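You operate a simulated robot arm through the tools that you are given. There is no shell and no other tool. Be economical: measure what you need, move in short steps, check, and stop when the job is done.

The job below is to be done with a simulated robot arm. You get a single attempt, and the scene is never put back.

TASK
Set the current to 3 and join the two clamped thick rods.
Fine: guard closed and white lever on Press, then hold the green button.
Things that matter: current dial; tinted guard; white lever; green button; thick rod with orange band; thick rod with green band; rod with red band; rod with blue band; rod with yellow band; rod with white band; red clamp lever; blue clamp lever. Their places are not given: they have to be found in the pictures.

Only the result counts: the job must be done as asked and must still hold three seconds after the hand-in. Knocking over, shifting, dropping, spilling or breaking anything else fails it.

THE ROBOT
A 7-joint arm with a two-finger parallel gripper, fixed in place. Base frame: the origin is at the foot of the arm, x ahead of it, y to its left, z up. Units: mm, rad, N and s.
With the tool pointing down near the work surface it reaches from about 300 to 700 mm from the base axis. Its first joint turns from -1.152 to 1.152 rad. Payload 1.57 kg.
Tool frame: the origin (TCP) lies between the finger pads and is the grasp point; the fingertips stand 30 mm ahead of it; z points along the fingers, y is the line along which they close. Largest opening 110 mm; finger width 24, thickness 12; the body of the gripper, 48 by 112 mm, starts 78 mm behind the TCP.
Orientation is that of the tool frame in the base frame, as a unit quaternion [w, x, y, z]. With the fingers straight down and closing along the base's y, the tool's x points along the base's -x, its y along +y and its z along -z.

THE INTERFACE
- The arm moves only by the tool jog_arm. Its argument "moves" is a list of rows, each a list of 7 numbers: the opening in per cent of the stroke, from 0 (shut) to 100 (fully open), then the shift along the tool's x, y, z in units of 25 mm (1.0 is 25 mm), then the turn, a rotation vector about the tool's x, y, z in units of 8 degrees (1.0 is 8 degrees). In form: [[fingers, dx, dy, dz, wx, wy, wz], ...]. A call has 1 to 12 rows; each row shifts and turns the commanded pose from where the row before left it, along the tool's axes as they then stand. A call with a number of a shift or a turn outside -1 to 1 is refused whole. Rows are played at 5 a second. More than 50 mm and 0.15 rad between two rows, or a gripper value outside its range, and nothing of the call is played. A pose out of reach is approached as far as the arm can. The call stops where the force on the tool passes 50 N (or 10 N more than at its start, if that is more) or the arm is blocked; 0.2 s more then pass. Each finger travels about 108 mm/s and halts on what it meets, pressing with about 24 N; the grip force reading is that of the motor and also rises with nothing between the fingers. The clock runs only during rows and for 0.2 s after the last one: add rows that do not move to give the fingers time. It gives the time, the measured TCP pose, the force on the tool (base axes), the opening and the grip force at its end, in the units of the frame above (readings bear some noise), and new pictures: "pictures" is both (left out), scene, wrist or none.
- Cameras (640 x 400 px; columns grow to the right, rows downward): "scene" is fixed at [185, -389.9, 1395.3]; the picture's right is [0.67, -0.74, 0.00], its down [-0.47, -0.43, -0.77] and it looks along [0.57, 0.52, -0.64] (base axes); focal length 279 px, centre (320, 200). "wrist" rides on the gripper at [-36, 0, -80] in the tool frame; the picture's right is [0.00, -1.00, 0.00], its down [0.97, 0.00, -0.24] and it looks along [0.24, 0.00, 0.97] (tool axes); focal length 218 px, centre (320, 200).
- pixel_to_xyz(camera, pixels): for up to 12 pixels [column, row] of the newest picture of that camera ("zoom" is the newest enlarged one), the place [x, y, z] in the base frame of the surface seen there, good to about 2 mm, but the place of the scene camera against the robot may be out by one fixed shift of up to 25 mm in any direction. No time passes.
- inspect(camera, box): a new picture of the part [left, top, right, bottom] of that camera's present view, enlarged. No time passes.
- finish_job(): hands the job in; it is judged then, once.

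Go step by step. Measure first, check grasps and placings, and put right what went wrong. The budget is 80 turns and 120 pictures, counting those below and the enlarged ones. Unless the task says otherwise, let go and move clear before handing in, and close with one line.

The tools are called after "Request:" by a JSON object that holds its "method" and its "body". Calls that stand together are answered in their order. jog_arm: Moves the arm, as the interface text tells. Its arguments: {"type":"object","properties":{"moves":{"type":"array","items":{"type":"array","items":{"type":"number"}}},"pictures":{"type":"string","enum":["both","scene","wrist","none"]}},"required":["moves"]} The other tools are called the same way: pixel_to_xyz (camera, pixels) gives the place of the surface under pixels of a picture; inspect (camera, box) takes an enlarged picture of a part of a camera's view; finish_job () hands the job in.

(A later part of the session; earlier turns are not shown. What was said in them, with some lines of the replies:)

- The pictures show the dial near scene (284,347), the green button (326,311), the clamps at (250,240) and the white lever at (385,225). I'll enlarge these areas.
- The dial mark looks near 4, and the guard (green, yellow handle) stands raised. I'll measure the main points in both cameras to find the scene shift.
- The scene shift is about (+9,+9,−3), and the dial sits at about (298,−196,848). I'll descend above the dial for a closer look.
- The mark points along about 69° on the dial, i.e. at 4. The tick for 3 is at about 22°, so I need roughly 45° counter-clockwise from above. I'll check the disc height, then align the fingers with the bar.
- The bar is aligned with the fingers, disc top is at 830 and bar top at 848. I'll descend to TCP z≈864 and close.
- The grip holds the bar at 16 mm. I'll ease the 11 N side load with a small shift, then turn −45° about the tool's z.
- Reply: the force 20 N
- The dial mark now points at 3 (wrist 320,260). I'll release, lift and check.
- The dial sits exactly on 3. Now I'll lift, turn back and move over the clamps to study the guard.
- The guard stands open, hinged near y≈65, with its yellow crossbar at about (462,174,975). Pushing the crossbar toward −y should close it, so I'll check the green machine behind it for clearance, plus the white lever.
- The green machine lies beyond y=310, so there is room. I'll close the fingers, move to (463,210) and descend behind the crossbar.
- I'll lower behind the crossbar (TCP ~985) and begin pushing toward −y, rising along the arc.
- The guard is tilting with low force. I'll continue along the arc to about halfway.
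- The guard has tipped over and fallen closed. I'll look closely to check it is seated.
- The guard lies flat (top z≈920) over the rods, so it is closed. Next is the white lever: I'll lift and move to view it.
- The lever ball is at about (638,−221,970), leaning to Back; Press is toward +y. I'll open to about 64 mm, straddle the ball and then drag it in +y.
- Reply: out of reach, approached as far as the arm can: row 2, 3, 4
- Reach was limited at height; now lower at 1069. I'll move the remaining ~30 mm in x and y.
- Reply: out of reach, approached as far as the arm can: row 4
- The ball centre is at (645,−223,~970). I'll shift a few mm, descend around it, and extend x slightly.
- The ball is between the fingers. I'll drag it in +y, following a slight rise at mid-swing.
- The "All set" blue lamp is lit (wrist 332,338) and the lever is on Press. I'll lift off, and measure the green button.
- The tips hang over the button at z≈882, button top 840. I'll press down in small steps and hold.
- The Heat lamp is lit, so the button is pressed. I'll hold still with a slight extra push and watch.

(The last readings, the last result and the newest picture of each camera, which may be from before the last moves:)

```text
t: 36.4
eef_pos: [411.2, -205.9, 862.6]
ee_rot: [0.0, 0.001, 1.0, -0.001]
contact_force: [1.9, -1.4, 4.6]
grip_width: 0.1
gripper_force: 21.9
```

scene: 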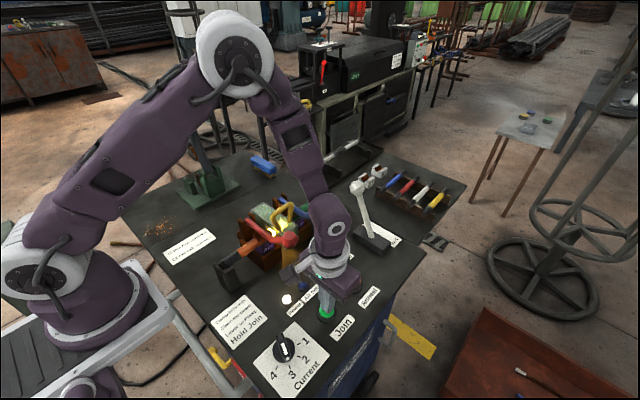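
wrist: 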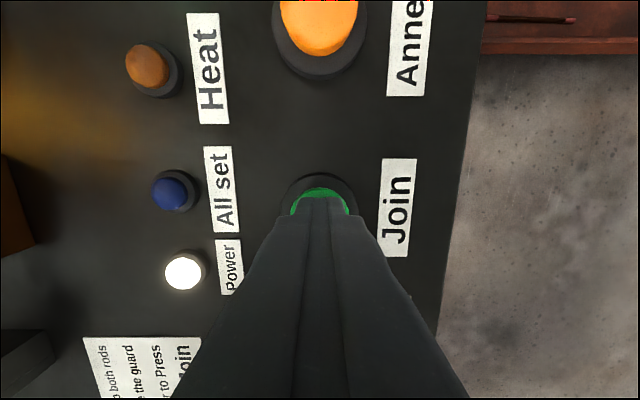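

Heat and All set have gone out and the joint is glowing (scene 283,235), so the cycle seems finished. I'll release the button and lift to check the Joined lamp.

Request:
{"method": "jog_arm", "body": {"moves": [[0, 0, 0, -1, 0, 0, 0], [0, 0, 0, -1, 0, 0, 0], [0, 0, 0, -1, 0, 0, 0], [0, 0, 0, -1, 0, 0, 0], [0, 0, 0, -1, 0, 0, 0], [0, 0, 0, -1, 0, 0, 0], [0, 0, 0, -1, 0, 0, 0], [0, 0, 0, -1, 0, 0, 0], [0, 0, 0, -1, 0, 0, 0], [0, 0, 0, 0, 0, 0, 0]]}}

Request:
{"method": "inspect", "body": {"camera": "wrist", "box": [20, 0, 400, 240]}}

Request:
{"method": "inspect", "body": {"camera": "scene", "box": [210, 170, 400, 380]}}

```text
t: 38.6
eef_pos: [411.6, -204.2, 1086.4]
ee_rot: [0.0, 0.001, 1.0, 0.0]
contact_force: [0.2, 0.2, 0.1]
grip_width: 0.2
gripper_force: 20.8
```

scene: 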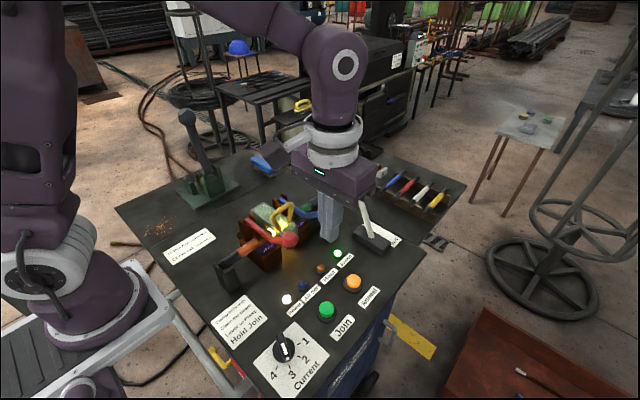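
wrist: 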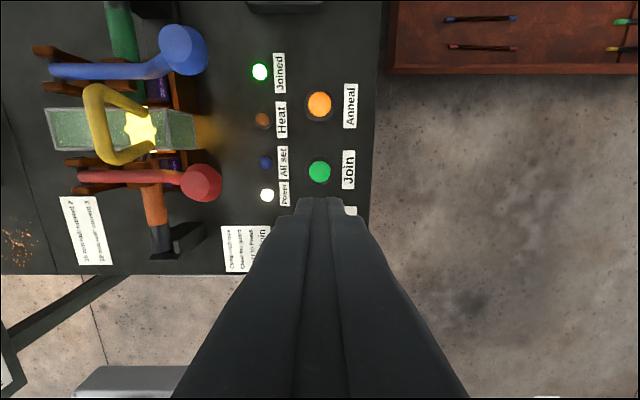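

```text
1.67 times, centred on (210, 120) of wrist
```

zoom: 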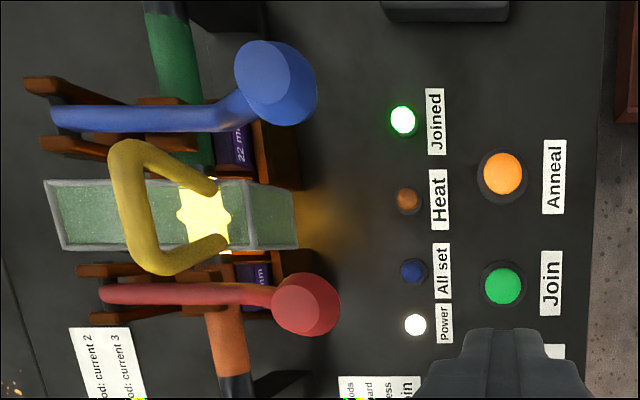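

```text
1.90 times, centred on (305, 275) of scene
```

zoom: 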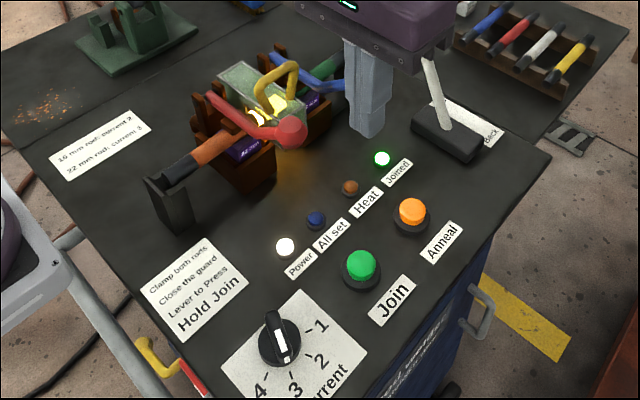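

The green Joined lamp is lit, the dial is on 3, and the arm is clear. I'm handing the job in.

Request:
{"method": "finish_job", "body": {}}

```text
The job is handed in.
```

The two clamped thick rods are joined at current 3: the Joined lamp lit after I closed the guard, set the lever to Press and held the green button, and the arm was clear at hand-in.
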